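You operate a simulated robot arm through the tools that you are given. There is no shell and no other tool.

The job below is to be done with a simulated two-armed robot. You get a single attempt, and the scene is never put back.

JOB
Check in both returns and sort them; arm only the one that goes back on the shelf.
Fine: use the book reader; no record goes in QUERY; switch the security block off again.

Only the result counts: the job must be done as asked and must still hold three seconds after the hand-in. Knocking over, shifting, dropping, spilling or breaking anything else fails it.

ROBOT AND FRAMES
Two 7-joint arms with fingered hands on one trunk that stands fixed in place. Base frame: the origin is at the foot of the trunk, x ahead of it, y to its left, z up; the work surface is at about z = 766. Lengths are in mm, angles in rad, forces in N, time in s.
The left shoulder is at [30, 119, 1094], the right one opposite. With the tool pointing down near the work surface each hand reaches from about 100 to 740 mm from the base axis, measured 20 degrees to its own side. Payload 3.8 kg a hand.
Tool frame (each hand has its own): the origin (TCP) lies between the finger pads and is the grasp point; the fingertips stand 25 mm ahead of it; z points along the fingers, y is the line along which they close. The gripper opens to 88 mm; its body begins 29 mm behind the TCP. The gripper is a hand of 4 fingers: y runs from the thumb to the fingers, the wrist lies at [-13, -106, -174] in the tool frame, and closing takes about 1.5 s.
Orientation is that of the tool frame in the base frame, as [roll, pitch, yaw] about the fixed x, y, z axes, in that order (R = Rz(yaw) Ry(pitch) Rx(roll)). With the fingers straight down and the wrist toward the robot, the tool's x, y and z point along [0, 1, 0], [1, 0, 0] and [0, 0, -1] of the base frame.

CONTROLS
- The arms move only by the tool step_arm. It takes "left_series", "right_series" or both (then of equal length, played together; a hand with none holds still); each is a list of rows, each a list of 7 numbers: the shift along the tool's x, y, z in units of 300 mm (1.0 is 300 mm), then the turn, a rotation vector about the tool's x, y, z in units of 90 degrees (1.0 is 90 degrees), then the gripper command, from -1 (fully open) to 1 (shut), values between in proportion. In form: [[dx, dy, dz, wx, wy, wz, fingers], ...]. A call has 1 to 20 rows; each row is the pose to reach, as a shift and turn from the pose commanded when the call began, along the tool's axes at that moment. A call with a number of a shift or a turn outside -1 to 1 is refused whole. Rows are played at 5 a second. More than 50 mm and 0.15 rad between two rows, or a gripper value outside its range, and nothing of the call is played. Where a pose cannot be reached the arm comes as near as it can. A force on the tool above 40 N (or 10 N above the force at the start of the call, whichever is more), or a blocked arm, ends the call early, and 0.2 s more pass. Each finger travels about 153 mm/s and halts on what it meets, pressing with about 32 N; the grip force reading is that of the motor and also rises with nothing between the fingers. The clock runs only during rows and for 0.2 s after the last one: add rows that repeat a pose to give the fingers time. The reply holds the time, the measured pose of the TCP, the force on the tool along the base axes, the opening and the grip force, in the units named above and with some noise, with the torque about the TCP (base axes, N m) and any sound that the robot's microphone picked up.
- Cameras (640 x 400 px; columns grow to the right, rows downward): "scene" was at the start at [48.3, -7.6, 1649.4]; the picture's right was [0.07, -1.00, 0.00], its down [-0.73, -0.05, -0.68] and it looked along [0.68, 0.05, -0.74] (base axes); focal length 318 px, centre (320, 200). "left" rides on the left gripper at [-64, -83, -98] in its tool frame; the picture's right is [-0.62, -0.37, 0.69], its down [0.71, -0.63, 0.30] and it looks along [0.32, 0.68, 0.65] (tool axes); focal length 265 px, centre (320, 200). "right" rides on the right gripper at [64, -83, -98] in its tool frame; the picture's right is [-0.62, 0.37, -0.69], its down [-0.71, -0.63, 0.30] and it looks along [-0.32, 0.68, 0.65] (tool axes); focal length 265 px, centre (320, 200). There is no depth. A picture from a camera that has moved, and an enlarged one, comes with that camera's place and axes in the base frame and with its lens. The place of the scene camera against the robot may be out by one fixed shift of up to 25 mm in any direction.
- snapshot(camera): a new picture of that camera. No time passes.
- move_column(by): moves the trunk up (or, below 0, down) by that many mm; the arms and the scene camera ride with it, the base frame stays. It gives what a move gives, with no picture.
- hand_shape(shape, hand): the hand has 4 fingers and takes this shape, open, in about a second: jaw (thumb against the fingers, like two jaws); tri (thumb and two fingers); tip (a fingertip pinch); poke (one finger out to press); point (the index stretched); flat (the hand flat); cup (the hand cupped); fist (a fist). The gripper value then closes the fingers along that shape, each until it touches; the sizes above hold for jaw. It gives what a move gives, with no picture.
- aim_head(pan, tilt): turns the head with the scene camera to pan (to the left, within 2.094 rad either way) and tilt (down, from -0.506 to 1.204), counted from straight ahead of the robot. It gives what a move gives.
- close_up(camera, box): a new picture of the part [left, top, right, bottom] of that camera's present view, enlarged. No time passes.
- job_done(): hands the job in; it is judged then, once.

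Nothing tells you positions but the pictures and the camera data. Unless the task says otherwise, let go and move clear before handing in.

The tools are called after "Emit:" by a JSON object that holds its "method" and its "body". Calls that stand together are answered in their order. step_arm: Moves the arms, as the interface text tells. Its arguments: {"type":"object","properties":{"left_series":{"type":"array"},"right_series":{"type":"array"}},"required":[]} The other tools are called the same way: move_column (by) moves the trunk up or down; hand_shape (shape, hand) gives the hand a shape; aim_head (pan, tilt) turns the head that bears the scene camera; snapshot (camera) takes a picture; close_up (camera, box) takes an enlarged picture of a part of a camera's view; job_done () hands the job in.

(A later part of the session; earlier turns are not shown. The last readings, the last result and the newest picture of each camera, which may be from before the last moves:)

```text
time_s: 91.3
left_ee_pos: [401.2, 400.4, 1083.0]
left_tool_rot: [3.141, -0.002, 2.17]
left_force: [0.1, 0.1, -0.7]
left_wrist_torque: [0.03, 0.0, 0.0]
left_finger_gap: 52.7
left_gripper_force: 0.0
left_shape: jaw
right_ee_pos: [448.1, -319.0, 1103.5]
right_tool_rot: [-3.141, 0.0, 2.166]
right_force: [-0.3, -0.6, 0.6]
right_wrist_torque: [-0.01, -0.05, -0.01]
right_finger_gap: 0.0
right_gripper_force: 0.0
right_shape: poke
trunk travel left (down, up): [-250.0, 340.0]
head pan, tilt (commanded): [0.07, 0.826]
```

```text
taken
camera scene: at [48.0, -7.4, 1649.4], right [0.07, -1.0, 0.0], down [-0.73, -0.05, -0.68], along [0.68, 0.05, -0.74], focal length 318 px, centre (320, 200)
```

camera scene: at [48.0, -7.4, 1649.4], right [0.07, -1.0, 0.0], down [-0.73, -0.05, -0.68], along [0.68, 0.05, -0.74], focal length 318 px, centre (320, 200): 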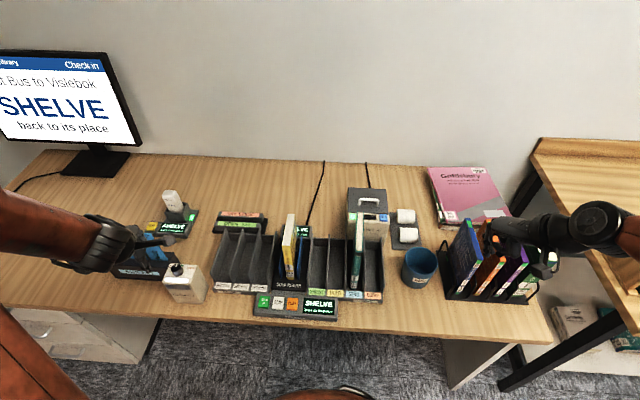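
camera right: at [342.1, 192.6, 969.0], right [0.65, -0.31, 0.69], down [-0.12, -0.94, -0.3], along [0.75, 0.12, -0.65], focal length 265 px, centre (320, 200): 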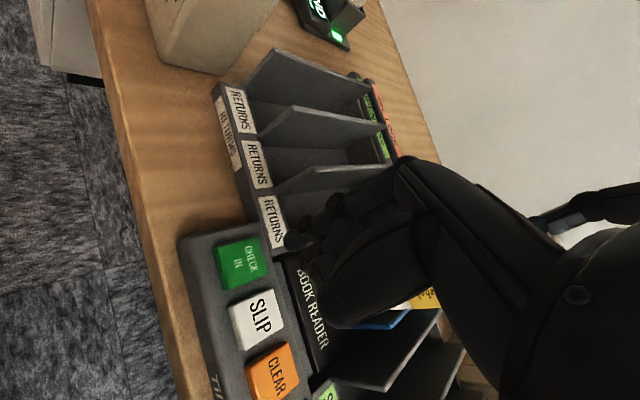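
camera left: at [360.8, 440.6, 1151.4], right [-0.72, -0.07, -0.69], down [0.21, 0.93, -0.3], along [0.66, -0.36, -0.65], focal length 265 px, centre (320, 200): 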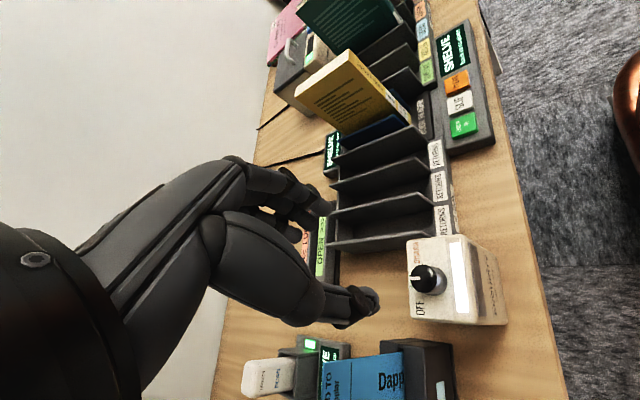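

The wrist reached 2.17 rad. I'll continue towards 2.83.

Emit:
{"method": "step_arm", "body": {"left_series": [[0, 0, 0, 0, 0, -0.08, -0.2], [0, 0, 0, 0, 0, -0.16, -0.2], [0, 0, 0, 0, 0, -0.24, -0.2], [0, 0, 0, 0, 0, -0.32, -0.2], [0, 0, 0, 0, 0, -0.4, -0.2], [0, 0, 0, 0, 0, -0.42, -0.2], [0, 0, 0, 0, 0, -0.42, -0.2]]}}

Emit:
{"method": "snapshot", "body": {"camera": "scene"}}

Emit:
{"method": "snapshot", "body": {"camera": "left"}}

```text
time_s: 92.9
left_ee_pos: [402.7, 400.2, 1083.3]
left_tool_rot: [-3.141, -0.002, 2.828]
left_force: [0.0, -0.2, 0.5]
left_wrist_torque: [0.02, 0.0, 0.04]
left_finger_gap: 52.3
left_gripper_force: 0.0
left_shape: jaw
right_ee_pos: [450.2, -319.6, 1103.0]
right_tool_rot: [-3.141, 0.001, 2.167]
right_force: [0.4, -0.4, -0.5]
right_wrist_torque: [-0.02, 0.03, -0.01]
right_finger_gap: 0.0
right_gripper_force: 0.0
right_shape: poke
trunk travel left (down, up): [-250.0, 340.0]
head pan, tilt (commanded): [0.07, 0.826]
```

```text
taken
camera scene: at [48.3, -7.8, 1649.4], right [0.07, -1.0, 0.0], down [-0.73, -0.05, -0.68], along [0.68, 0.05, -0.74], focal length 318 px, centre (320, 200)
```

scene: 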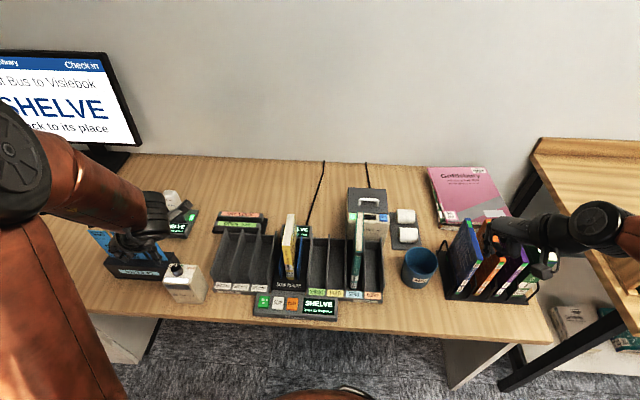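

```text
taken
camera left: at [438.6, 300.1, 1181.0], right [0.48, -0.54, -0.69], down [-0.87, -0.38, -0.3], along [-0.1, 0.75, -0.65], focal length 265 px, centre (320, 200)
```

left: 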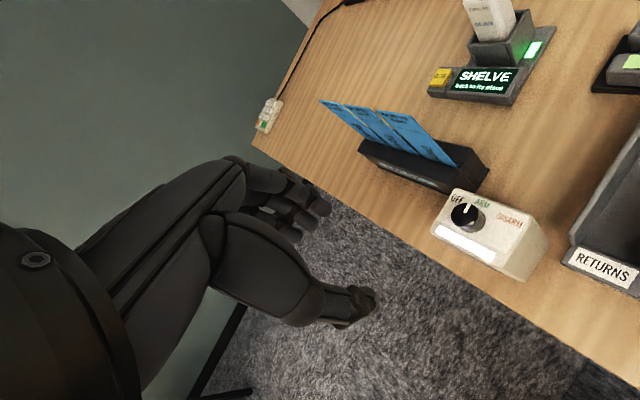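

The full turn is reachable, so I can present the spine to the front pad. I'll go back for the yellow book, reversing the wrist turn on the way.

Emit:
{"method": "step_arm", "body": {"left_series": [[-0.02, -0.025, 0, 0, 0, 0.09, -0.2], [-0.04, -0.05, 0, 0, 0, 0.18, -0.2], [-0.06, -0.075, 0, 0, 0, 0.27, -0.2], [-0.08, -0.1, 0, 0, 0, 0.36, -0.2], [-0.1, -0.125, 0, 0, 0, 0.45, -0.2], [-0.12, -0.15, 0, 0, 0, 0.54, -0.2], [-0.14, -0.175, 0, 0, 0, 0.63, -0.2], [-0.16, -0.2, 0, 0, 0, 0.72, -0.2], [-0.18, -0.225, 0, 0, 0, 0.81, -0.2], [-0.21, -0.25, 0, 0, 0, 0.9, -0.2], [-0.23, -0.276, 0, 0, 0, 0.98, -0.2], [-0.23, -0.276, 0, 0, 0, 0.98, -0.2]]}}

Emit:
{"method": "step_arm", "body": {"left_series": [[-0.036, 0.045, 0, 0, 0, 0.09, -0.1], [-0.072, 0.09, 0, 0, 0, 0.18, -0.1], [-0.108, 0.135, 0, 0, 0, 0.27, -0.1], [-0.145, 0.18, 0, 0, 0, 0.36, -0.1], [-0.18, 0.225, 0, 0, 0, 0.45, -0.1], [-0.217, 0.27, 0, 0, 0, 0.54, -0.1], [-0.253, 0.32, 0, 0, 0, 0.63, -0.1], [-0.29, 0.365, 0, 0, 0, 0.72, -0.1], [-0.326, 0.41, 0, 0, 0, 0.81, -0.1], [-0.363, 0.457, 0, 0, 0, 0.9, -0.1], [-0.4, 0.503, 0, 0, 0, 0.96, -0.1], [-0.435, 0.549, 0, 0, 0, 1.0, -0.1], [-0.435, 0.549, 0, 0, 0, 1.0, -0.1]]}}

Emit:
{"method": "snapshot", "body": {"camera": "scene"}}

Emit:
{"method": "snapshot", "body": {"camera": "left"}}

```text
time_s: 95.5
left_ee_pos: [441.0, 299.2, 1082.6]
left_tool_rot: [-3.141, 0.0, 1.286]
left_force: [-0.6, -0.6, 0.0]
left_wrist_torque: [-0.02, -0.01, 0.0]
left_finger_gap: 52.6
left_gripper_force: 0.0
left_shape: jaw
right_ee_pos: [448.8, -318.2, 1103.4]
right_tool_rot: [-3.141, 0.0, 2.167]
right_force: [0.0, 0.3, -0.5]
right_wrist_torque: [-0.02, 0.0, 0.02]
right_finger_gap: 0.1
right_gripper_force: 0.0
right_shape: poke
trunk travel left (down, up): [-250.0, 340.0]
head pan, tilt (commanded): [0.07, 0.826]
```

```text
time_s: 98.3
left_ee_pos: [562.3, 128.6, 1081.9]
left_tool_rot: [3.141, 0.001, -0.285]
left_force: [-0.5, -0.6, 0.9]
left_wrist_torque: [0.01, -0.01, -0.02]
left_finger_gap: 48.7
left_gripper_force: 0.0
left_shape: jaw
right_ee_pos: [447.5, -318.1, 1103.6]
right_tool_rot: [3.141, 0.0, 2.168]
right_force: [-0.3, 0.6, -0.3]
right_wrist_torque: [-0.01, -0.04, -0.03]
right_finger_gap: 0.0
right_gripper_force: 0.1
right_shape: poke
trunk travel left (down, up): [-250.0, 340.0]
head pan, tilt (commanded): [0.07, 0.826]
```

```text
taken
camera scene: at [47.9, -7.3, 1649.4], right [0.07, -1.0, 0.0], down [-0.73, -0.05, -0.68], along [0.68, 0.05, -0.74], focal length 318 px, centre (320, 200)
```

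scene: 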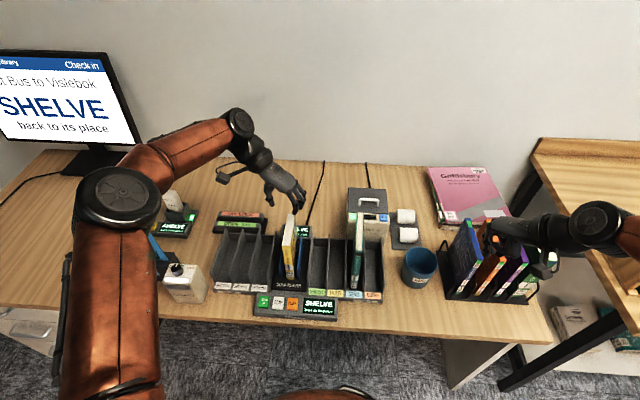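

```text
taken
camera left: at [525.0, 226.8, 1180.7], right [-0.49, 0.53, -0.69], down [0.86, 0.4, -0.3], along [0.12, -0.75, -0.65], focal length 265 px, centre (320, 200)
```

left: 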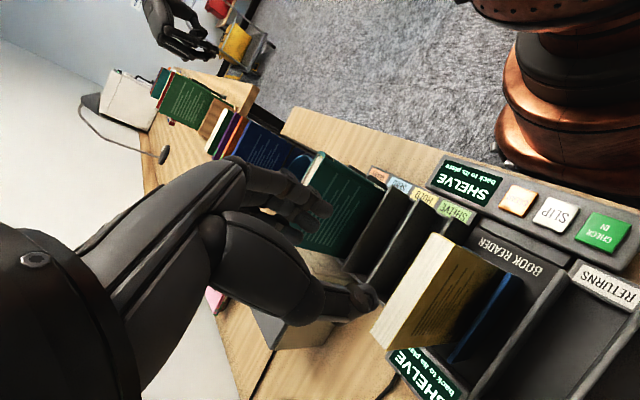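

The hand is back above the yellow book in the reader. I'll measure its top edge once more before descending.

Emit:
{"method": "close_up", "body": {"camera": "left", "box": [340, 220, 540, 360]}}

```text
2.86 times, centred on (440, 290) of left
camera zoom: at [525.0, 226.8, 1180.7], right [-0.49, 0.53, -0.69], down [0.86, 0.4, -0.3], along [0.12, -0.75, -0.65], focal length 758 px, centre (-23, -57)
```

zoom: 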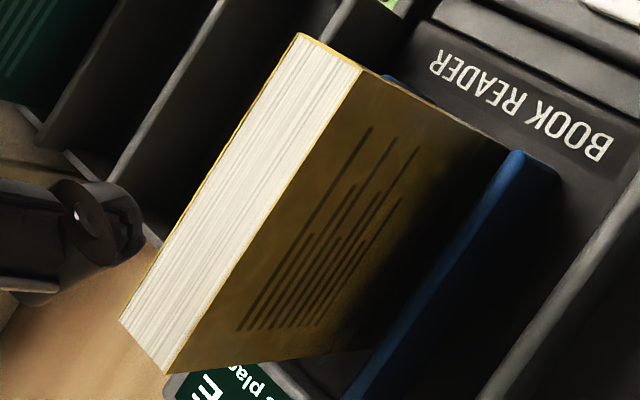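

The yellow book is at y 120–140 and the hand is aligned with it. I'll descend and grip it again.

Emit:
{"method": "step_arm", "body": {"left_series": [[0.008, -0.0076, 0.06, 0, 0, 0, -0.1], [0.008, -0.0076, 0.14, 0, 0, 0, -0.1], [0.008, -0.0076, 0.22, 0, 0, 0, -0.1], [0.008, -0.0076, 0.29, 0, 0, 0, -0.1], [0.008, -0.0076, 0.35, 0, 0, 0, -0.1], [0.008, -0.0076, 0.4, 0, 0, 0, -0.1], [0.008, -0.0076, 0.44, 0, 0, 0, -0.1], [0.008, -0.0076, 0.456, 0, 0, 0, -0.1], [0.008, -0.0076, 0.456, 0, 0, 0, -0.1]]}}

Emit:
{"method": "snapshot", "body": {"camera": "left"}}

Emit:
{"method": "close_up", "body": {"camera": "scene", "box": [210, 170, 340, 310]}}

```text
time_s: 100.3
left_ee_pos: [566.8, 131.1, 944.7]
left_tool_rot: [3.141, 0.001, -0.285]
left_force: [0.6, -1.2, 0.9]
left_wrist_torque: [0.0, -0.01, 0.0]
left_finger_gap: 48.8
left_gripper_force: 0.1
left_shape: jaw
right_ee_pos: [448.2, -319.3, 1103.9]
right_tool_rot: [-3.141, 0.001, 2.169]
right_force: [0.1, 0.7, 0.7]
right_wrist_torque: [-0.03, -0.02, -0.02]
right_finger_gap: 0.0
right_gripper_force: 0.0
right_shape: poke
trunk travel left (down, up): [-250.0, 340.0]
head pan, tilt (commanded): [0.07, 0.826]
```

```text
taken
camera left: at [528.3, 228.5, 1043.4], right [-0.49, 0.53, -0.69], down [0.86, 0.4, -0.3], along [0.12, -0.75, -0.65], focal length 265 px, centre (320, 200)
```

left: 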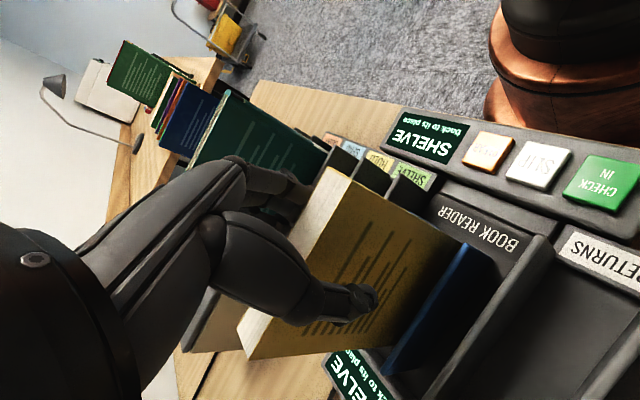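

```text
2.86 times, centred on (275, 240) of scene
camera zoom: at [48.4, -7.8, 1649.4], right [0.07, -1.0, 0.0], down [-0.73, -0.05, -0.68], along [0.68, 0.05, -0.74], focal length 909 px, centre (449, 86)
```

zoom: 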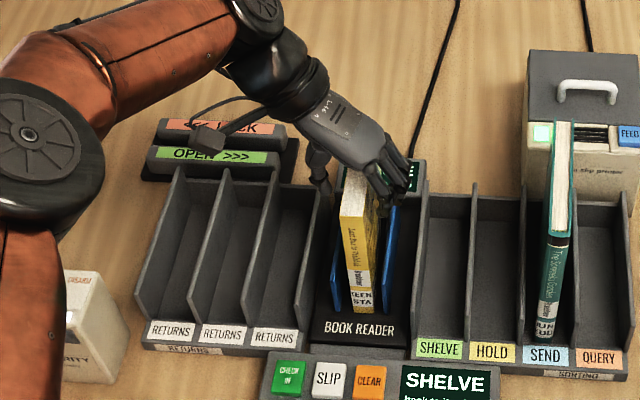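

Aligned around the book. I'll close on it, then lift out of the reader.

Emit:
{"method": "step_arm", "body": {"left_series": [[0, 0, 0, 0, 0, 0, 0.2], [0, 0, 0, 0, 0, 0, 0.4], [0, 0, 0, 0, 0, 0, 0.6], [0, 0, 0, 0, 0, 0, 0.8], [0, 0, 0, 0, 0, 0, 1], [0, 0, 0, 0, 0, 0, 1], [0, 0, 0, 0, 0, 0, 1], [0, 0, -0.03, 0, 0, 0, 1], [0, 0, -0.09, 0, 0, 0, 1], [0, 0, -0.17, 0, 0, 0, 1], [0, 0, -0.25, 0, 0, 0, 1], [0, 0, -0.34, 0, 0, 0, 1], [0, 0, -0.43, 0, 0, 0, 1], [0, 0, -0.47, 0, 0, 0, 1], [0, 0, -0.47, 0, 0, 0, 1]]}}

Emit:
{"method": "snapshot", "body": {"camera": "scene"}}

Emit:
{"method": "snapshot", "body": {"camera": "left"}}

```text
time_s: 103.5
left_ee_pos: [568.5, 130.7, 1088.6]
left_tool_rot: [-3.141, 0.001, -0.285]
left_force: [0.2, -0.6, -2.5]
left_wrist_torque: [0.01, 0.03, -0.03]
left_finger_gap: 16.6
left_gripper_force: 32.1
left_shape: jaw
right_ee_pos: [448.9, -320.0, 1104.4]
right_tool_rot: [3.141, -0.001, 2.166]
right_force: [-0.2, -0.5, -0.3]
right_wrist_torque: [0.02, 0.0, 0.01]
right_finger_gap: 0.3
right_gripper_force: 0.0
right_shape: poke
trunk travel left (down, up): [-250.0, 340.0]
head pan, tilt (commanded): [0.07, 0.826]
```

```text
taken
camera scene: at [48.7, -7.8, 1649.4], right [0.07, -1.0, 0.0], down [-0.73, -0.05, -0.68], along [0.68, 0.05, -0.74], focal length 318 px, centre (320, 200)
```

scene: 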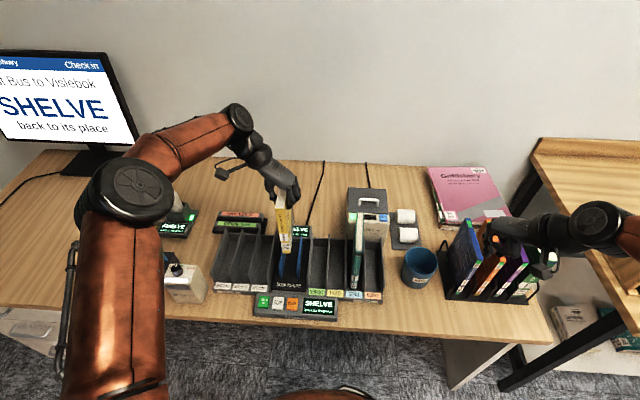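

```text
taken
camera left: at [530.7, 228.3, 1187.2], right [-0.49, 0.53, -0.69], down [0.86, 0.4, -0.31], along [0.12, -0.75, -0.65], focal length 265 px, centre (320, 200)
```

left: 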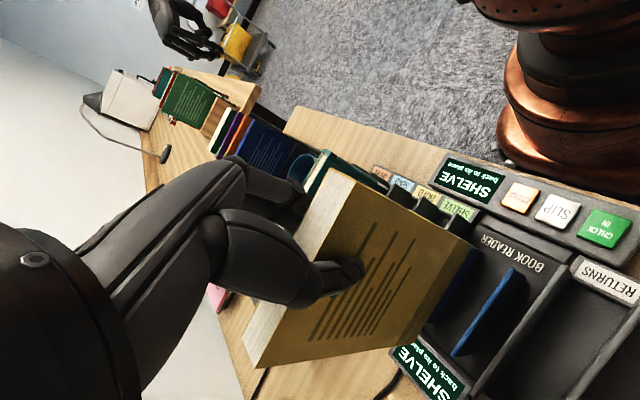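

The yellow book is held and lifted. I'll carry it back towards the robot side while turning it, so the spine ends up facing away from me towards the block's pad.

Emit:
{"method": "step_arm", "body": {"left_series": [[-0.04, -0.02, -0.01, 0, 0, -0.085, 1], [-0.085, -0.045, -0.02, 0, 0, -0.17, 1], [-0.13, -0.07, -0.02, 0, 0, -0.255, 1], [-0.175, -0.095, -0.02, 0, 0, -0.34, 1], [-0.22, -0.12, -0.02, 0, 0, -0.425, 1], [-0.265, -0.145, -0.02, 0, 0, -0.51, 1], [-0.31, -0.17, -0.02, 0, 0, -0.595, 1], [-0.355, -0.195, -0.02, 0, 0, -0.68, 1], [-0.4, -0.22, -0.02, 0, 0, -0.765, 1], [-0.445, -0.245, -0.02, 0, 0, -0.85, 1], [-0.49, -0.27, -0.02, 0, 0, -0.93, 1], [-0.538, -0.294, -0.02, 0, 0, -1.0, 1], [-0.538, -0.294, -0.02, 0, 0, -1.0, 1]]}}

Emit:
{"method": "snapshot", "body": {"camera": "scene"}}

Emit:
{"method": "snapshot", "body": {"camera": "left"}}

```text
time_s: 106.3
left_ee_pos: [435.5, 259.5, 1091.9]
left_tool_rot: [-3.141, 0.0, 1.288]
left_force: [0.7, 0.0, -1.6]
left_wrist_torque: [-0.05, 0.01, 0.02]
left_finger_gap: 16.1
left_gripper_force: 31.9
left_shape: jaw
right_ee_pos: [448.5, -318.9, 1103.5]
right_tool_rot: [3.141, -0.001, 2.168]
right_force: [0.0, 0.2, -0.4]
right_wrist_torque: [-0.01, 0.01, 0.05]
right_finger_gap: 0.0
right_gripper_force: 0.1
right_shape: poke
trunk travel left (down, up): [-250.0, 340.0]
head pan, tilt (commanded): [0.07, 0.826]
```

```text
taken
camera scene: at [48.9, -7.6, 1649.4], right [0.07, -1.0, 0.0], down [-0.73, -0.05, -0.68], along [0.68, 0.05, -0.74], focal length 318 px, centre (320, 200)
```

scene: 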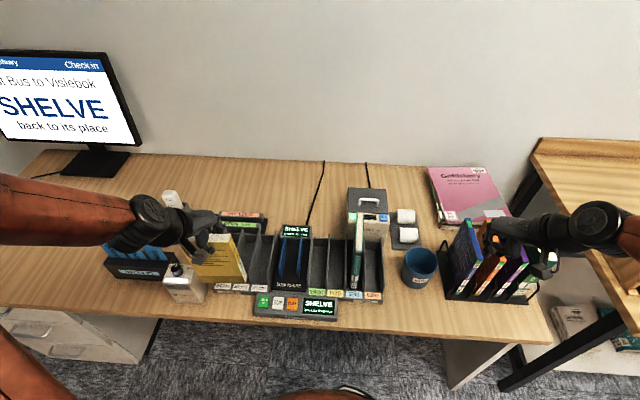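

```text
taken
camera left: at [339.0, 220.8, 1191.8], right [-0.53, -0.49, -0.69], down [-0.41, 0.86, -0.3], along [0.75, 0.12, -0.65], focal length 265 px, centre (320, 200)
```

left: 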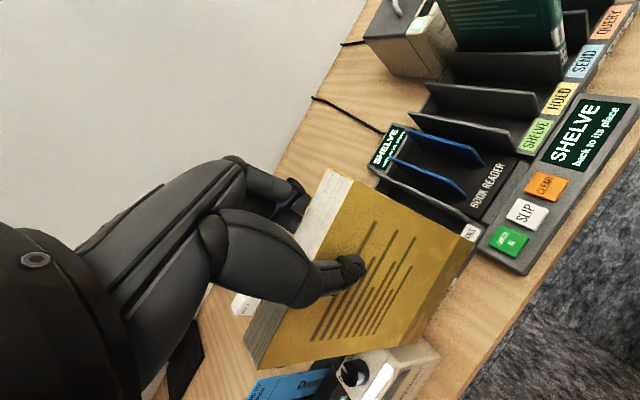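

The book's cover now faces me. I'll continue the turn to bring the spine facing forward, moving towards (380, 330).

Emit:
{"method": "step_arm", "body": {"left_series": [[0.014, -0.02, 0, 0, 0, -0.085, 1], [0.028, -0.04, 0, 0, 0, -0.17, 1], [0.042, -0.06, 0, 0, 0, -0.255, 1], [0.056, -0.08, 0, 0, 0, -0.34, 1], [0.07, -0.1, 0, 0, 0, -0.425, 1], [0.084, -0.125, 0, 0, 0, -0.51, 1], [0.1, -0.15, 0, 0, 0, -0.595, 1], [0.115, -0.17, 0, 0, 0, -0.68, 1], [0.13, -0.19, 0, 0, 0, -0.765, 1], [0.145, -0.21, 0, 0, 0, -0.85, 1], [0.16, -0.23, 0, 0, 0, -0.93, 1], [0.17, -0.251, 0, 0, 0, -1.0, 1], [0.17, -0.251, 0, 0, 0, -1.0, 1]]}}

Emit:
{"method": "snapshot", "body": {"camera": "scene"}}

Emit:
{"method": "snapshot", "body": {"camera": "left"}}

```text
time_s: 109.1
left_ee_pos: [378.4, 330.0, 1093.3]
left_tool_rot: [-3.142, -0.001, 2.859]
left_force: [-0.8, 0.1, -3.0]
left_wrist_torque: [0.01, -0.04, 0.01]
left_finger_gap: 16.7
left_gripper_force: 32.1
left_shape: jaw
right_ee_pos: [448.2, -319.1, 1104.8]
right_tool_rot: [-3.141, -0.001, 2.169]
right_force: [-0.8, -0.2, -0.6]
right_wrist_torque: [-0.01, 0.02, 0.02]
right_finger_gap: 0.0
right_gripper_force: 0.1
right_shape: poke
trunk travel left (down, up): [-250.0, 340.0]
head pan, tilt (commanded): [0.07, 0.826]
```

```text
taken
camera scene: at [48.3, -7.7, 1649.4], right [0.07, -1.0, 0.0], down [-0.73, -0.05, -0.68], along [0.68, 0.05, -0.74], focal length 318 px, centre (320, 200)
```

scene: 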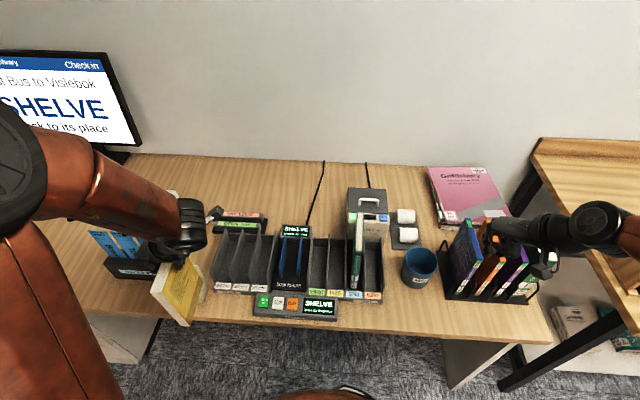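

```text
taken
camera left: at [418.5, 231.5, 1191.4], right [0.49, -0.53, -0.69], down [-0.86, -0.41, -0.3], along [-0.12, 0.75, -0.65], focal length 265 px, centre (320, 200)
```

left: 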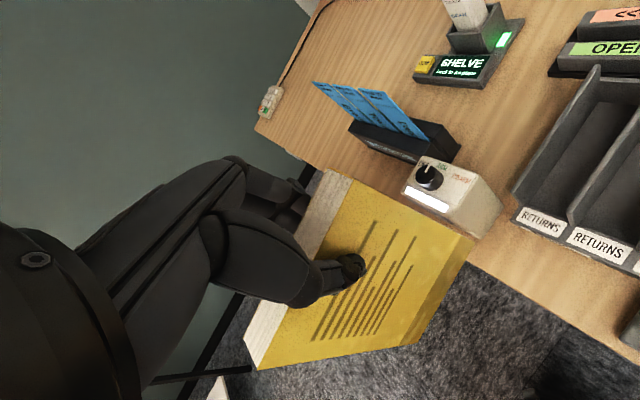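

The spine now faces forward. I'll slide the book left in front of the block, keeping 50 mm clear, and lower it so the spine spans the height of the pad.

Emit:
{"method": "step_arm", "body": {"left_series": [[0.04, 0.058, 0, 0, 0, 0, 1], [0.08, 0.116, 0, 0, 0, 0, 1], [0.12, 0.175, 0, 0, 0, 0, 1], [0.165, 0.2333, 0, 0, 0, 0, 1], [0.165, 0.2333, 0.08, 0, 0, 0, 1], [0.165, 0.2333, 0.16, 0, 0, 0, 1], [0.165, 0.2333, 0.24, 0, 0, 0, 1], [0.165, 0.2333, 0.32, 0, 0, 0, 1], [0.165, 0.2333, 0.4, 0, 0, 0, 1], [0.165, 0.2333, 0.45, 0, 0, 0, 1], [0.165, 0.2333, 0.475, 0, 0, 0, 1], [0.165, 0.2333, 0.475, 0, 0, 0, 1]]}}

Emit:
{"method": "snapshot", "body": {"camera": "scene"}}

Emit:
{"method": "snapshot", "body": {"camera": "left"}}

Emit:
{"method": "close_up", "body": {"camera": "scene", "box": [120, 230, 240, 340]}}

```text
time_s: 111.7
left_ee_pos: [351.4, 411.2, 950.1]
left_tool_rot: [-3.141, -0.001, 2.857]
left_force: [-0.3, 0.5, -1.9]
left_wrist_torque: [0.01, -0.02, 0.01]
left_finger_gap: 16.2
left_gripper_force: 31.4
left_shape: jaw
right_ee_pos: [448.3, -317.6, 1102.9]
right_tool_rot: [3.141, 0.0, 2.169]
right_force: [-0.5, -0.4, 0.2]
right_wrist_torque: [0.0, 0.0, -0.01]
right_finger_gap: 0.1
right_gripper_force: 0.1
right_shape: poke
trunk travel left (down, up): [-250.0, 340.0]
head pan, tilt (commanded): [0.07, 0.826]
```

```text
taken
camera scene: at [48.3, -7.7, 1649.4], right [0.07, -1.0, 0.0], down [-0.73, -0.05, -0.68], along [0.68, 0.05, -0.74], focal length 318 px, centre (320, 200)
```

scene: 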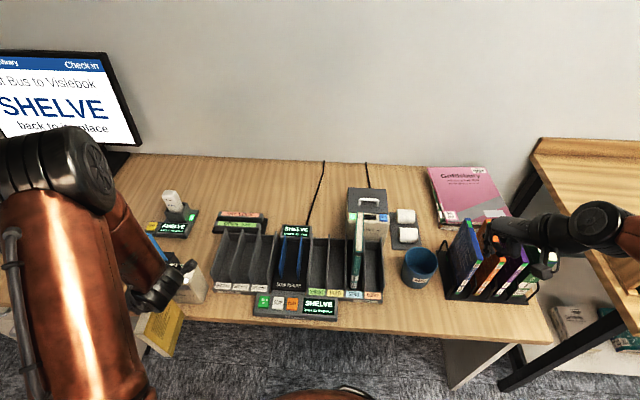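

```text
taken
camera left: at [389.4, 313.1, 1048.4], right [0.49, -0.53, -0.69], down [-0.86, -0.4, -0.3], along [-0.12, 0.75, -0.65], focal length 265 px, centre (320, 200)
```

left: 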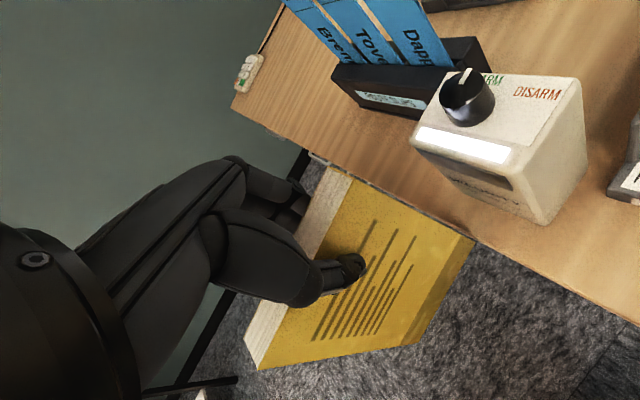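

```text
3.64 times, centred on (180, 285) of scene
camera zoom: at [48.3, -7.7, 1649.4], right [0.07, -1.0, 0.0], down [-0.73, -0.05, -0.68], along [0.68, 0.05, -0.74], focal length 1157 px, centre (829, -109)
```

zoom: 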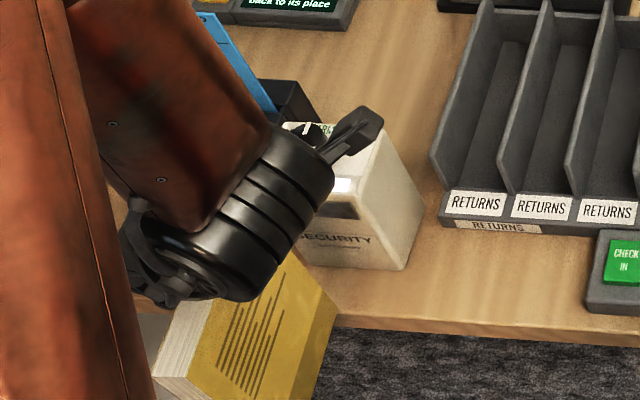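

The spine's leading edge is at x ≈ 392 and the pad's face at x ≈ 441. I'll move forward about 38 mm and look again.

Emit:
{"method": "step_arm", "body": {"left_series": [[-0.03, 0.009, 0, 0, 0, 0, 1], [-0.06, 0.0175, 0, 0, 0, 0, 1], [-0.09, 0.026, 0, 0, 0, 0, 1], [-0.1216, 0.0353, 0, 0, 0, 0, 1], [-0.1216, 0.0353, 0, 0, 0, 0, 1]]}}

Emit:
{"method": "snapshot", "body": {"camera": "left"}}

Emit:
{"method": "close_up", "body": {"camera": "left", "box": [320, 80, 560, 300]}}

Emit:
{"method": "close_up", "body": {"camera": "scene", "box": [120, 230, 240, 340]}}

```text
time_s: 112.9
left_ee_pos: [388.4, 411.6, 949.1]
left_tool_rot: [-3.141, 0.0, 2.856]
left_force: [-0.4, 0.7, -2.2]
left_wrist_torque: [0.0, -0.03, 0.0]
left_finger_gap: 16.3
left_gripper_force: 31.9
left_shape: jaw
right_ee_pos: [447.9, -318.8, 1103.2]
right_tool_rot: [3.141, 0.0, 2.167]
right_force: [0.4, -0.5, -0.7]
right_wrist_torque: [0.0, 0.02, -0.01]
right_finger_gap: 0.1
right_gripper_force: 0.0
right_shape: poke
trunk travel left (down, up): [-250.0, 340.0]
head pan, tilt (commanded): [0.07, 0.826]
```

```text
taken
camera left: at [427.0, 312.3, 1047.6], right [0.49, -0.53, -0.69], down [-0.86, -0.4, -0.3], along [-0.12, 0.75, -0.65], focal length 265 px, centre (320, 200)
```

left: 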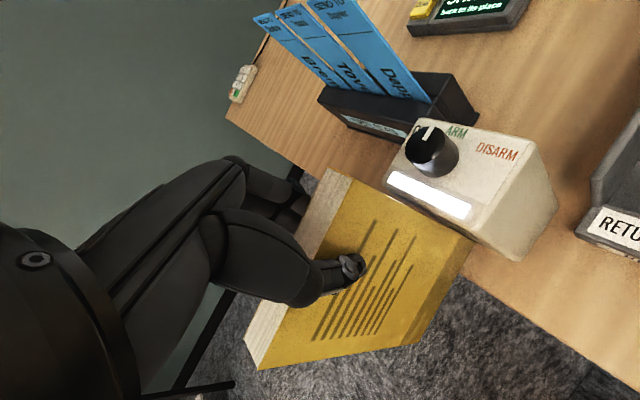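

```text
1.82 times, centred on (440, 190) of left
camera zoom: at [427.0, 312.3, 1047.6], right [0.49, -0.53, -0.69], down [-0.86, -0.4, -0.3], along [-0.12, 0.75, -0.65], focal length 483 px, centre (102, 218)
```

zoom: 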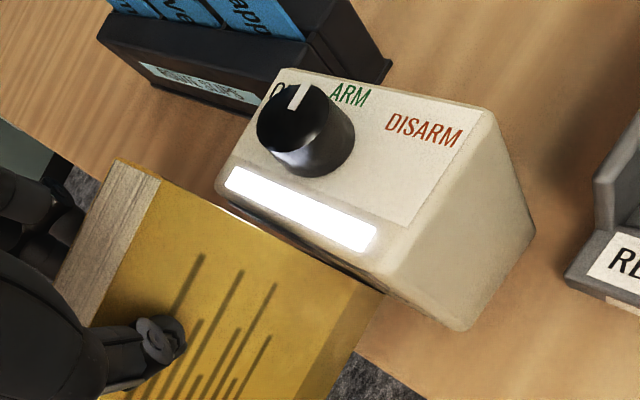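

```text
3.64 times, centred on (180, 285) of scene
camera zoom: at [48.2, -7.5, 1649.4], right [0.07, -1.0, 0.0], down [-0.73, -0.05, -0.68], along [0.68, 0.05, -0.74], focal length 1157 px, centre (829, -109)
```

zoom: 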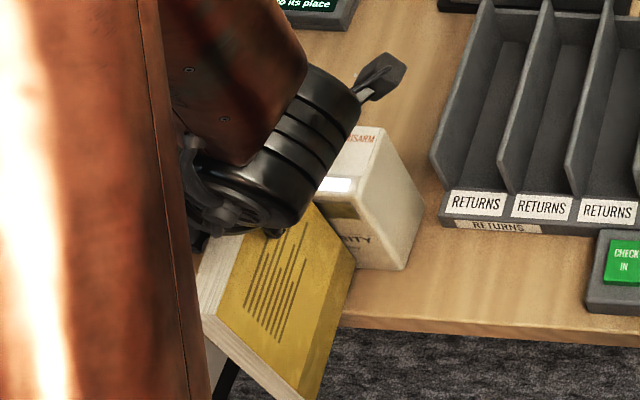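

The spine is about 10 mm from the pad and no sound yet. I'll advance in 2 mm steps until it touches.

Emit:
{"method": "step_arm", "body": {"left_series": [[-0.0064, 0.0019, 0, 0, 0, 0, 1], [-0.0128, 0.0037, 0, 0, 0, 0, 1], [-0.0192, 0.0056, 0, 0, 0, 0, 1], [-0.0192, 0.0056, 0, 0, 0, 0, 1], [-0.0192, 0.0056, 0, 0, 0, 0, 1]]}}

Emit:
{"method": "close_up", "body": {"camera": "left", "box": [320, 80, 560, 300]}}

Emit:
{"method": "close_up", "body": {"camera": "scene", "box": [150, 250, 240, 340]}}

```text
time_s: 114.1
left_ee_pos: [394.0, 412.6, 948.2]
left_tool_rot: [-3.141, 0.0, 2.858]
left_force: [-2.7, -0.2, -1.0]
left_wrist_torque: [0.0, 0.06, 0.01]
left_finger_gap: 16.1
left_gripper_force: 32.1
left_shape: jaw
right_ee_pos: [447.9, -319.5, 1103.5]
right_tool_rot: [-3.14, 0.001, 2.168]
right_force: [0.2, -0.1, -0.2]
right_wrist_torque: [0.0, -0.01, 0.01]
right_finger_gap: 0.0
right_gripper_force: 0.1
right_shape: poke
trunk travel left (down, up): [-250.0, 340.0]
head pan, tilt (commanded): [0.07, 0.826]
```

```text
1.82 times, centred on (440, 190) of left
camera zoom: at [432.8, 313.3, 1047.7], right [0.49, -0.53, -0.69], down [-0.86, -0.4, -0.3], along [-0.12, 0.75, -0.65], focal length 483 px, centre (102, 218)
```

zoom: 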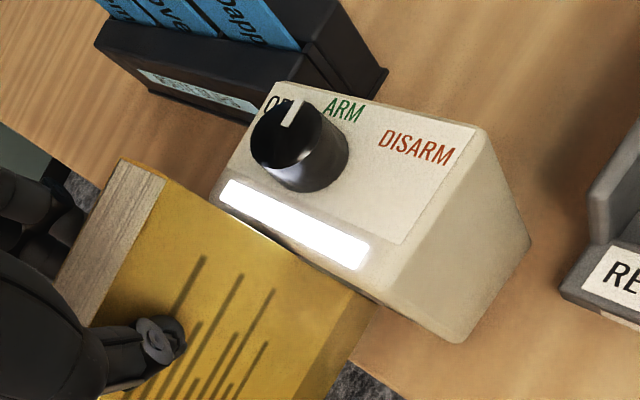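

```text
4.44 times, centred on (195, 295) of scene
camera zoom: at [48.1, -7.7, 1649.4], right [0.07, -1.0, 0.0], down [-0.73, -0.05, -0.68], along [0.68, 0.05, -0.74], focal length 1414 px, centre (876, -222)
```

zoom: 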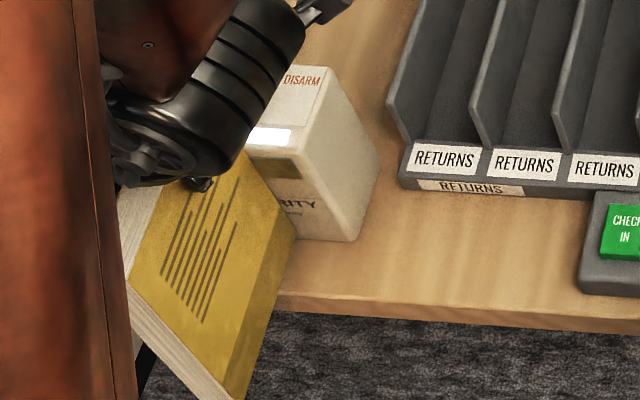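

Contact is made at about 2.7 N. I'll hold for a second and see whether the block responds.

Emit:
{"method": "step_arm", "body": {"left_series": [[0, 0, 0, 0, 0, 0, 1], [0, 0, 0, 0, 0, 0, 1], [0, 0, 0, 0, 0, 0, 1], [0, 0, 0, 0, 0, 0, 1], [0, 0, 0, 0, 0, 0, 1], [0, 0, 0, 0, 0, 0, 1]]}}

Emit:
{"method": "close_up", "body": {"camera": "left", "box": [320, 80, 560, 300]}}

```text
time_s: 115.5
left_ee_pos: [394.5, 412.7, 949.1]
left_tool_rot: [3.142, -0.001, 2.857]
left_force: [-2.3, -0.5, -1.3]
left_wrist_torque: [0.01, 0.07, -0.04]
left_finger_gap: 15.9
left_gripper_force: 31.7
left_shape: jaw
right_ee_pos: [448.6, -319.8, 1103.6]
right_tool_rot: [3.14, 0.001, 2.168]
right_force: [0.5, 0.4, 0.8]
right_wrist_torque: [0.0, 0.03, 0.0]
right_finger_gap: 0.0
right_gripper_force: 0.1
right_shape: poke
trunk travel left (down, up): [-250.0, 340.0]
head pan, tilt (commanded): [0.07, 0.826]
```

```text
1.82 times, centred on (440, 190) of left
camera zoom: at [432.9, 313.3, 1047.8], right [0.49, -0.53, -0.69], down [-0.86, -0.4, -0.3], along [-0.12, 0.75, -0.65], focal length 483 px, centre (102, 218)
```

zoom: 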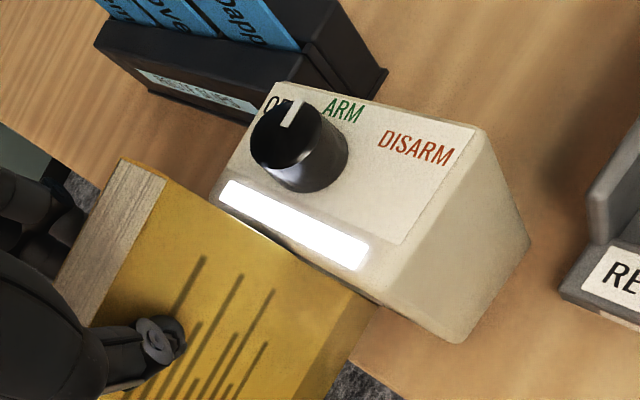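

There's no response yet. I'll back off slightly, lower the book about 10 mm so the spine's midpoint is nearer the pad, and touch again.

Emit:
{"method": "step_arm", "body": {"left_series": [[0.0096, -0.0028, 0, 0, 0, 0, 1], [0.0096, -0.0028, 0.015, 0, 0, 0, 1], [0.0096, -0.0028, 0.033, 0, 0, 0, 1], [0.0032, -0.0009, 0.033, 0, 0, 0, 1], [-0.0, 0.0, 0.033, 0, 0, 0, 1], [-0.0032, 0.0009, 0.033, 0, 0, 0, 1], [-0.0032, 0.0009, 0.033, 0, 0, 0, 1], [-0.0032, 0.0009, 0.033, 0, 0, 0, 1]]}}

Emit:
{"method": "close_up", "body": {"camera": "left", "box": [320, 80, 560, 300]}}

```text
time_s: 117.3
left_ee_pos: [394.7, 412.6, 940.2]
left_tool_rot: [3.141, -0.002, 2.857]
left_force: [-3.9, -0.1, 0.4]
left_wrist_torque: [0.0, 0.13, 0.0]
left_finger_gap: 16.4
left_gripper_force: 31.9
left_shape: jaw
right_ee_pos: [448.2, -318.9, 1105.3]
right_tool_rot: [-3.141, 0.0, 2.167]
right_force: [0.2, 0.0, -0.1]
right_wrist_torque: [-0.01, -0.02, 0.01]
right_finger_gap: 0.0
right_gripper_force: 0.1
right_shape: poke
trunk travel left (down, up): [-250.0, 340.0]
head pan, tilt (commanded): [0.07, 0.826]
```

```text
1.82 times, centred on (440, 190) of left
camera zoom: at [433.8, 312.7, 1038.7], right [0.49, -0.53, -0.69], down [-0.86, -0.4, -0.3], along [-0.12, 0.75, -0.65], focal length 483 px, centre (102, 218)
```

zoom: 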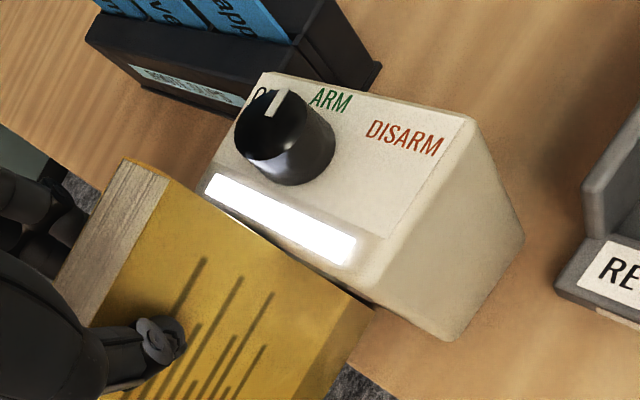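

No response while held still. I'll back off to a lighter touch and try a gentle swipe of the spine along the pad from side to side.

Emit:
{"method": "step_arm", "body": {"left_series": [[0.0048, -0.0014, 0, 0, 0, 0, 1], [-0.004, -0.031, 0, 0, 0, 0, 1], [-0.013, -0.061, 0, 0, 0, 0, 1], [-0.02, -0.085, 0, 0, 0, 0, 1], [-0.02, -0.085, 0, 0, 0, 0, 1], [-0.011, -0.055, 0, 0, 0, 0, 1], [-0.003, -0.025, 0, 0, 0, 0, 1], [0.006, 0.005, 0, 0, 0, 0, 1], [0.014, 0.035, 0, 0, 0, 0, 1], [0.022, 0.065, 0, 0, 0, 0, 1], [0.028, 0.085, 0, 0, 0, 0, 1], [0.028, 0.085, 0, 0, 0, 0, 1], [0.02, 0.055, 0, 0, 0, 0, 1], [0.012, 0.025, 0, 0, 0, 0, 1], [0.0048, -0.0014, 0, 0, 0, 0, 1], [0.0048, -0.0014, 0, 0, 0, 0, 1]]}}

Emit:
{"method": "snapshot", "body": {"camera": "left"}}

Emit:
{"method": "snapshot", "body": {"camera": "scene"}}

```text
time_s: 120.7
left_ee_pos: [395.0, 411.5, 939.2]
left_tool_rot: [-3.14, 0.0, 2.858]
left_force: [-2.0, 0.4, -2.0]
left_wrist_torque: [0.04, 0.11, -0.01]
left_finger_gap: 16.3
left_gripper_force: 32.3
left_shape: jaw
right_ee_pos: [447.7, -318.6, 1103.9]
right_tool_rot: [-3.141, 0.001, 2.167]
right_force: [-0.5, 0.2, -0.1]
right_wrist_torque: [-0.03, 0.01, 0.06]
right_finger_gap: 0.0
right_gripper_force: 0.0
right_shape: poke
trunk travel left (down, up): [-250.0, 340.0]
head pan, tilt (commanded): [0.07, 0.826]
```

```text
taken
camera left: at [433.7, 312.6, 1038.8], right [0.49, -0.53, -0.69], down [-0.86, -0.4, -0.3], along [-0.12, 0.75, -0.65], focal length 265 px, centre (320, 200)
```

left: 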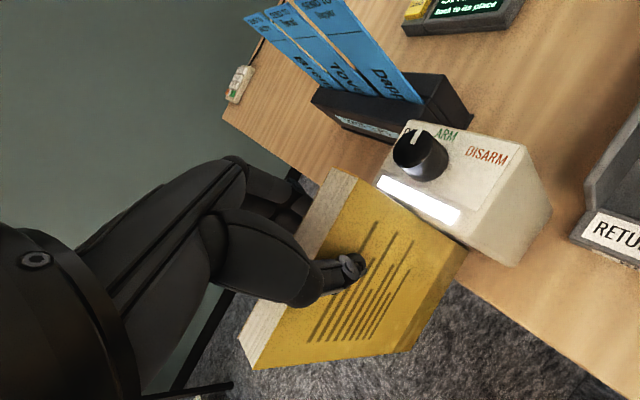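

```text
taken
camera scene: at [48.1, -7.4, 1649.4], right [0.07, -1.0, 0.0], down [-0.73, -0.05, -0.68], along [0.68, 0.05, -0.74], focal length 318 px, centre (320, 200)
```

scene: 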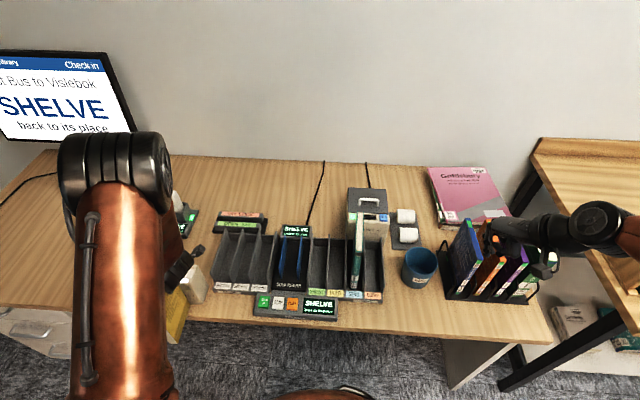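

I'll look closely at the lamp for any text or colour change.

Emit:
{"method": "close_up", "body": {"camera": "left", "box": [370, 110, 520, 240]}}

Emit:
{"method": "close_up", "body": {"camera": "left", "box": [370, 165, 470, 235]}}

```text
3.08 times, centred on (445, 175) of left
camera zoom: at [433.7, 312.6, 1038.8], right [0.49, -0.53, -0.69], down [-0.86, -0.4, -0.3], along [-0.12, 0.75, -0.65], focal length 817 px, centre (-65, 277)
```

zoom: 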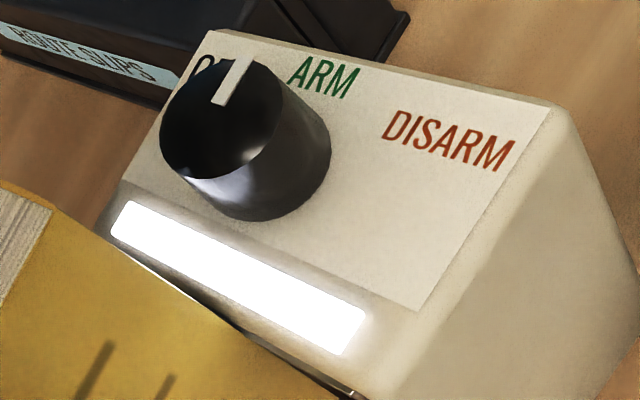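

```text
5.71 times, centred on (420, 200) of left
camera zoom: at [433.7, 312.6, 1038.8], right [0.49, -0.53, -0.69], down [-0.86, -0.4, -0.3], along [-0.12, 0.75, -0.65], focal length 1517 px, centre (-251, 200)
```

zoom: 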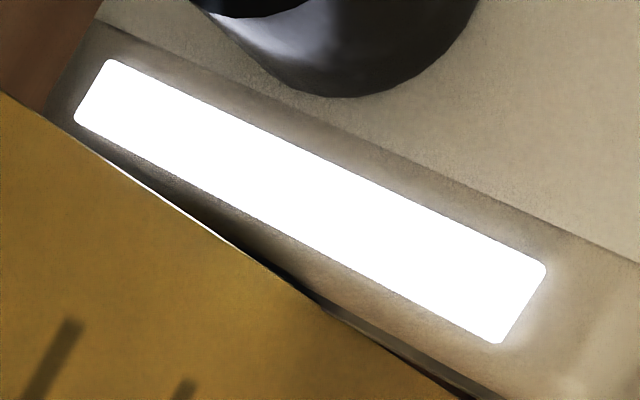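

I'd like a side view of the gap between spine and pad. I'll bring the right hand's camera around to look from the right while the left holds still.

Emit:
{"method": "step_arm", "body": {"right_series": [[0.07, 0.03, 0.03, 0, 0, -0.05, -1], [0.15, 0.06, 0.06, 0, 0, -0.1, -1], [0.23, 0.095, 0.09, 0, 0, -0.15, -1], [0.31, 0.13, 0.12, 0, 0, -0.2, -1], [0.39, 0.165, 0.15, 0, 0, -0.25, -1], [0.47, 0.2, 0.18, 0, 0, -0.3, -1], [0.55, 0.235, 0.21, 0, 0, -0.35, -1], [0.63, 0.27, 0.24, 0, 0, -0.4, -1], [0.71, 0.305, 0.27, 0, 0, -0.45, -1], [0.79, 0.34, 0.3, 0, 0, -0.5, -1], [0.87, 0.375, 0.333, 0, 0, -0.55, -1], [0.967, 0.415, 0.333, 0, 0, -0.619, -1], [0.967, 0.415, 0.333, 0, 0, -0.619, -1]]}}

Emit:
{"method": "snapshot", "body": {"camera": "right"}}

Emit:
{"method": "snapshot", "body": {"camera": "scene"}}

```text
time_s: 123.5
left_ee_pos: [394.6, 410.7, 940.2]
left_tool_rot: [-3.141, 0.0, 2.858]
left_force: [-2.5, 0.6, -2.3]
left_wrist_torque: [0.03, 0.1, 0.02]
left_finger_gap: 16.1
left_gripper_force: 31.9
left_shape: jaw
right_ee_pos: [385.1, -12.3, 1005.1]
right_tool_rot: [3.141, 0.0, -3.141]
right_force: [0.0, 0.8, 0.0]
right_wrist_torque: [-0.01, 0.02, -0.04]
right_finger_gap: 0.0
right_gripper_force: 0.1
right_shape: poke
trunk travel left (down, up): [-250.0, 340.0]
head pan, tilt (commanded): [0.07, 0.826]
```

```text
taken
camera right: at [321.6, -95.7, 1105.2], right [0.62, 0.37, 0.69], down [0.71, -0.63, -0.3], along [0.33, 0.68, -0.65], focal length 265 px, centre (320, 200)
```

right: 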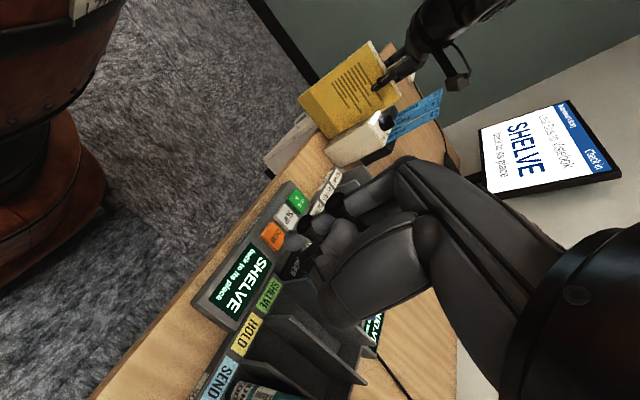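

```text
taken
camera scene: at [48.1, -8.2, 1649.4], right [0.07, -1.0, 0.0], down [-0.73, -0.05, -0.68], along [0.68, 0.05, -0.74], focal length 318 px, centre (320, 200)
```

scene: 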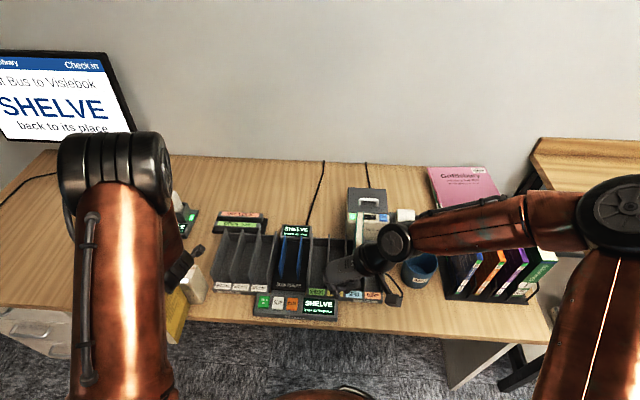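

Emit:
{"method": "close_up", "body": {"camera": "right", "box": [290, 40, 450, 180]}}

Emit:
{"method": "close_up", "body": {"camera": "right", "box": [315, 90, 405, 170]}}

```text
2.86 times, centred on (370, 110) of right
camera zoom: at [321.6, -95.7, 1105.2], right [0.62, 0.37, 0.69], down [0.71, -0.63, -0.3], along [0.33, 0.68, -0.65], focal length 758 px, centre (177, 457)
```

zoom: 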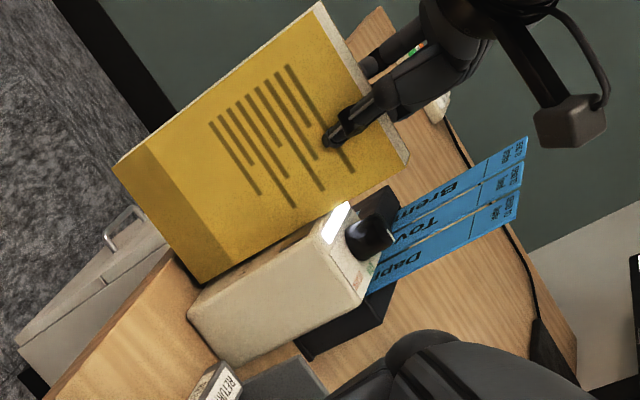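

```text
5.00 times, centred on (360, 130) of right
camera zoom: at [321.6, -95.7, 1105.2], right [0.62, 0.37, 0.69], down [0.71, -0.63, -0.3], along [0.33, 0.68, -0.65], focal length 1327 px, centre (120, 550)
```

zoom: 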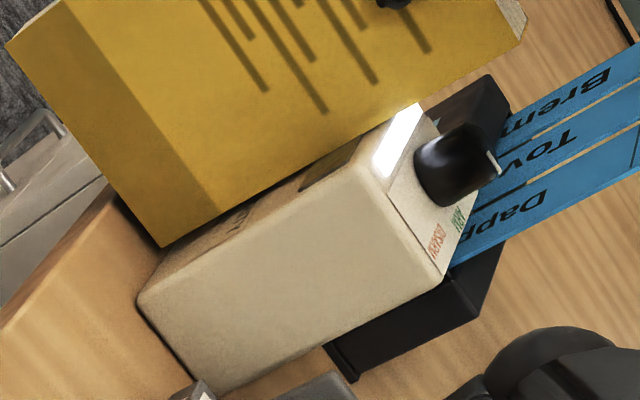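

The spine is against the block's front, but a vertical spine held still gives no response. I'll try drawing the spine upward along the pad.

Emit:
{"method": "step_arm", "body": {"left_series": [[0, 0, -0.025, 0, 0, 0, 1], [0, 0, -0.05, 0, 0, 0, 1], [0, 0, -0.075, 0, 0, 0, 1], [0, 0, -0.1, 0, 0, 0, 1], [0, 0, -0.125, 0, 0, 0, 1], [0, 0, -0.15, 0, 0, 0, 1], [0, 0, -0.175, 0, 0, 0, 1], [0, 0, -0.2, 0, 0, 0, 1], [0, 0, -0.225, 0, 0, 0, 1], [0, 0, -0.25, 0, 0, 0, 1], [0, 0, -0.275, 0, 0, 0, 1], [0, 0, -0.3, 0, 0, 0, 1], [0, 0, -0.325, 0, 0, 0, 1], [0, 0, -0.35, 0, 0, 0, 1], [0, 0, -0.375, 0, 0, 0, 1], [0, 0, -0.395, 0, 0, 0, 1], [0, 0, -0.395, 0, 0, 0, 1]]}}

Emit:
{"method": "close_up", "body": {"camera": "right", "box": [290, 40, 450, 180]}}

Emit:
{"method": "snapshot", "body": {"camera": "left"}}

```text
time_s: 127.1
left_ee_pos: [393.6, 412.5, 1057.9]
left_tool_rot: [3.142, 0.0, 2.859]
left_force: [0.7, -0.3, -2.8]
left_wrist_torque: [-0.01, -0.02, -0.04]
left_finger_gap: 16.3
left_gripper_force: 32.6
left_shape: jaw
right_ee_pos: [385.3, -12.0, 1005.5]
right_tool_rot: [3.14, -0.001, 3.139]
right_force: [0.0, 1.0, -0.3]
right_wrist_torque: [0.0, 0.01, 0.02]
right_finger_gap: 0.2
right_gripper_force: 0.1
right_shape: poke
trunk travel left (down, up): [-250.0, 340.0]
head pan, tilt (commanded): [0.07, 0.826]
```

```text
2.86 times, centred on (370, 110) of right
camera zoom: at [321.8, -95.3, 1105.3], right [0.62, 0.37, 0.69], down [0.71, -0.63, -0.3], along [0.33, 0.68, -0.65], focal length 758 px, centre (177, 457)
```

zoom: 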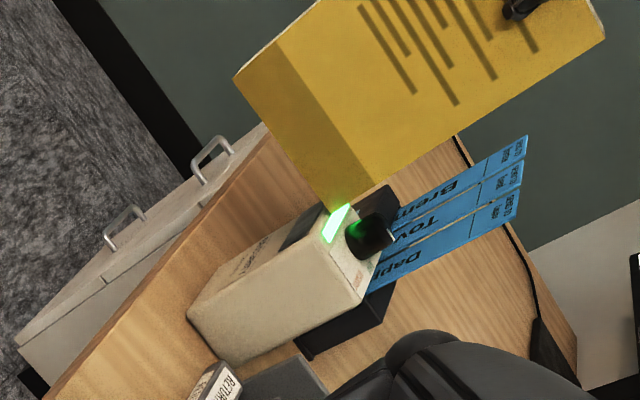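

```text
taken
camera left: at [433.2, 313.1, 1156.6], right [0.49, -0.53, -0.69], down [-0.86, -0.4, -0.3], along [-0.12, 0.75, -0.65], focal length 265 px, centre (320, 200)
```

left: 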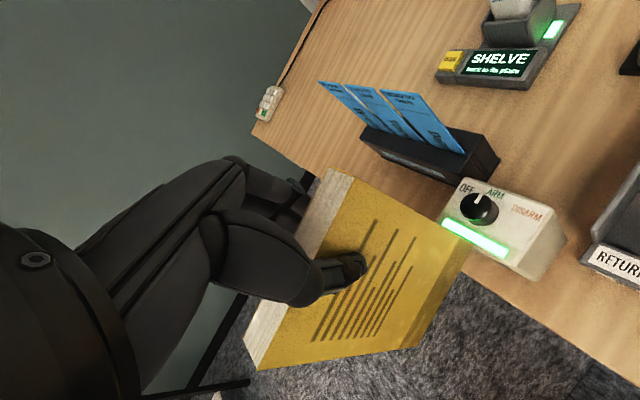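

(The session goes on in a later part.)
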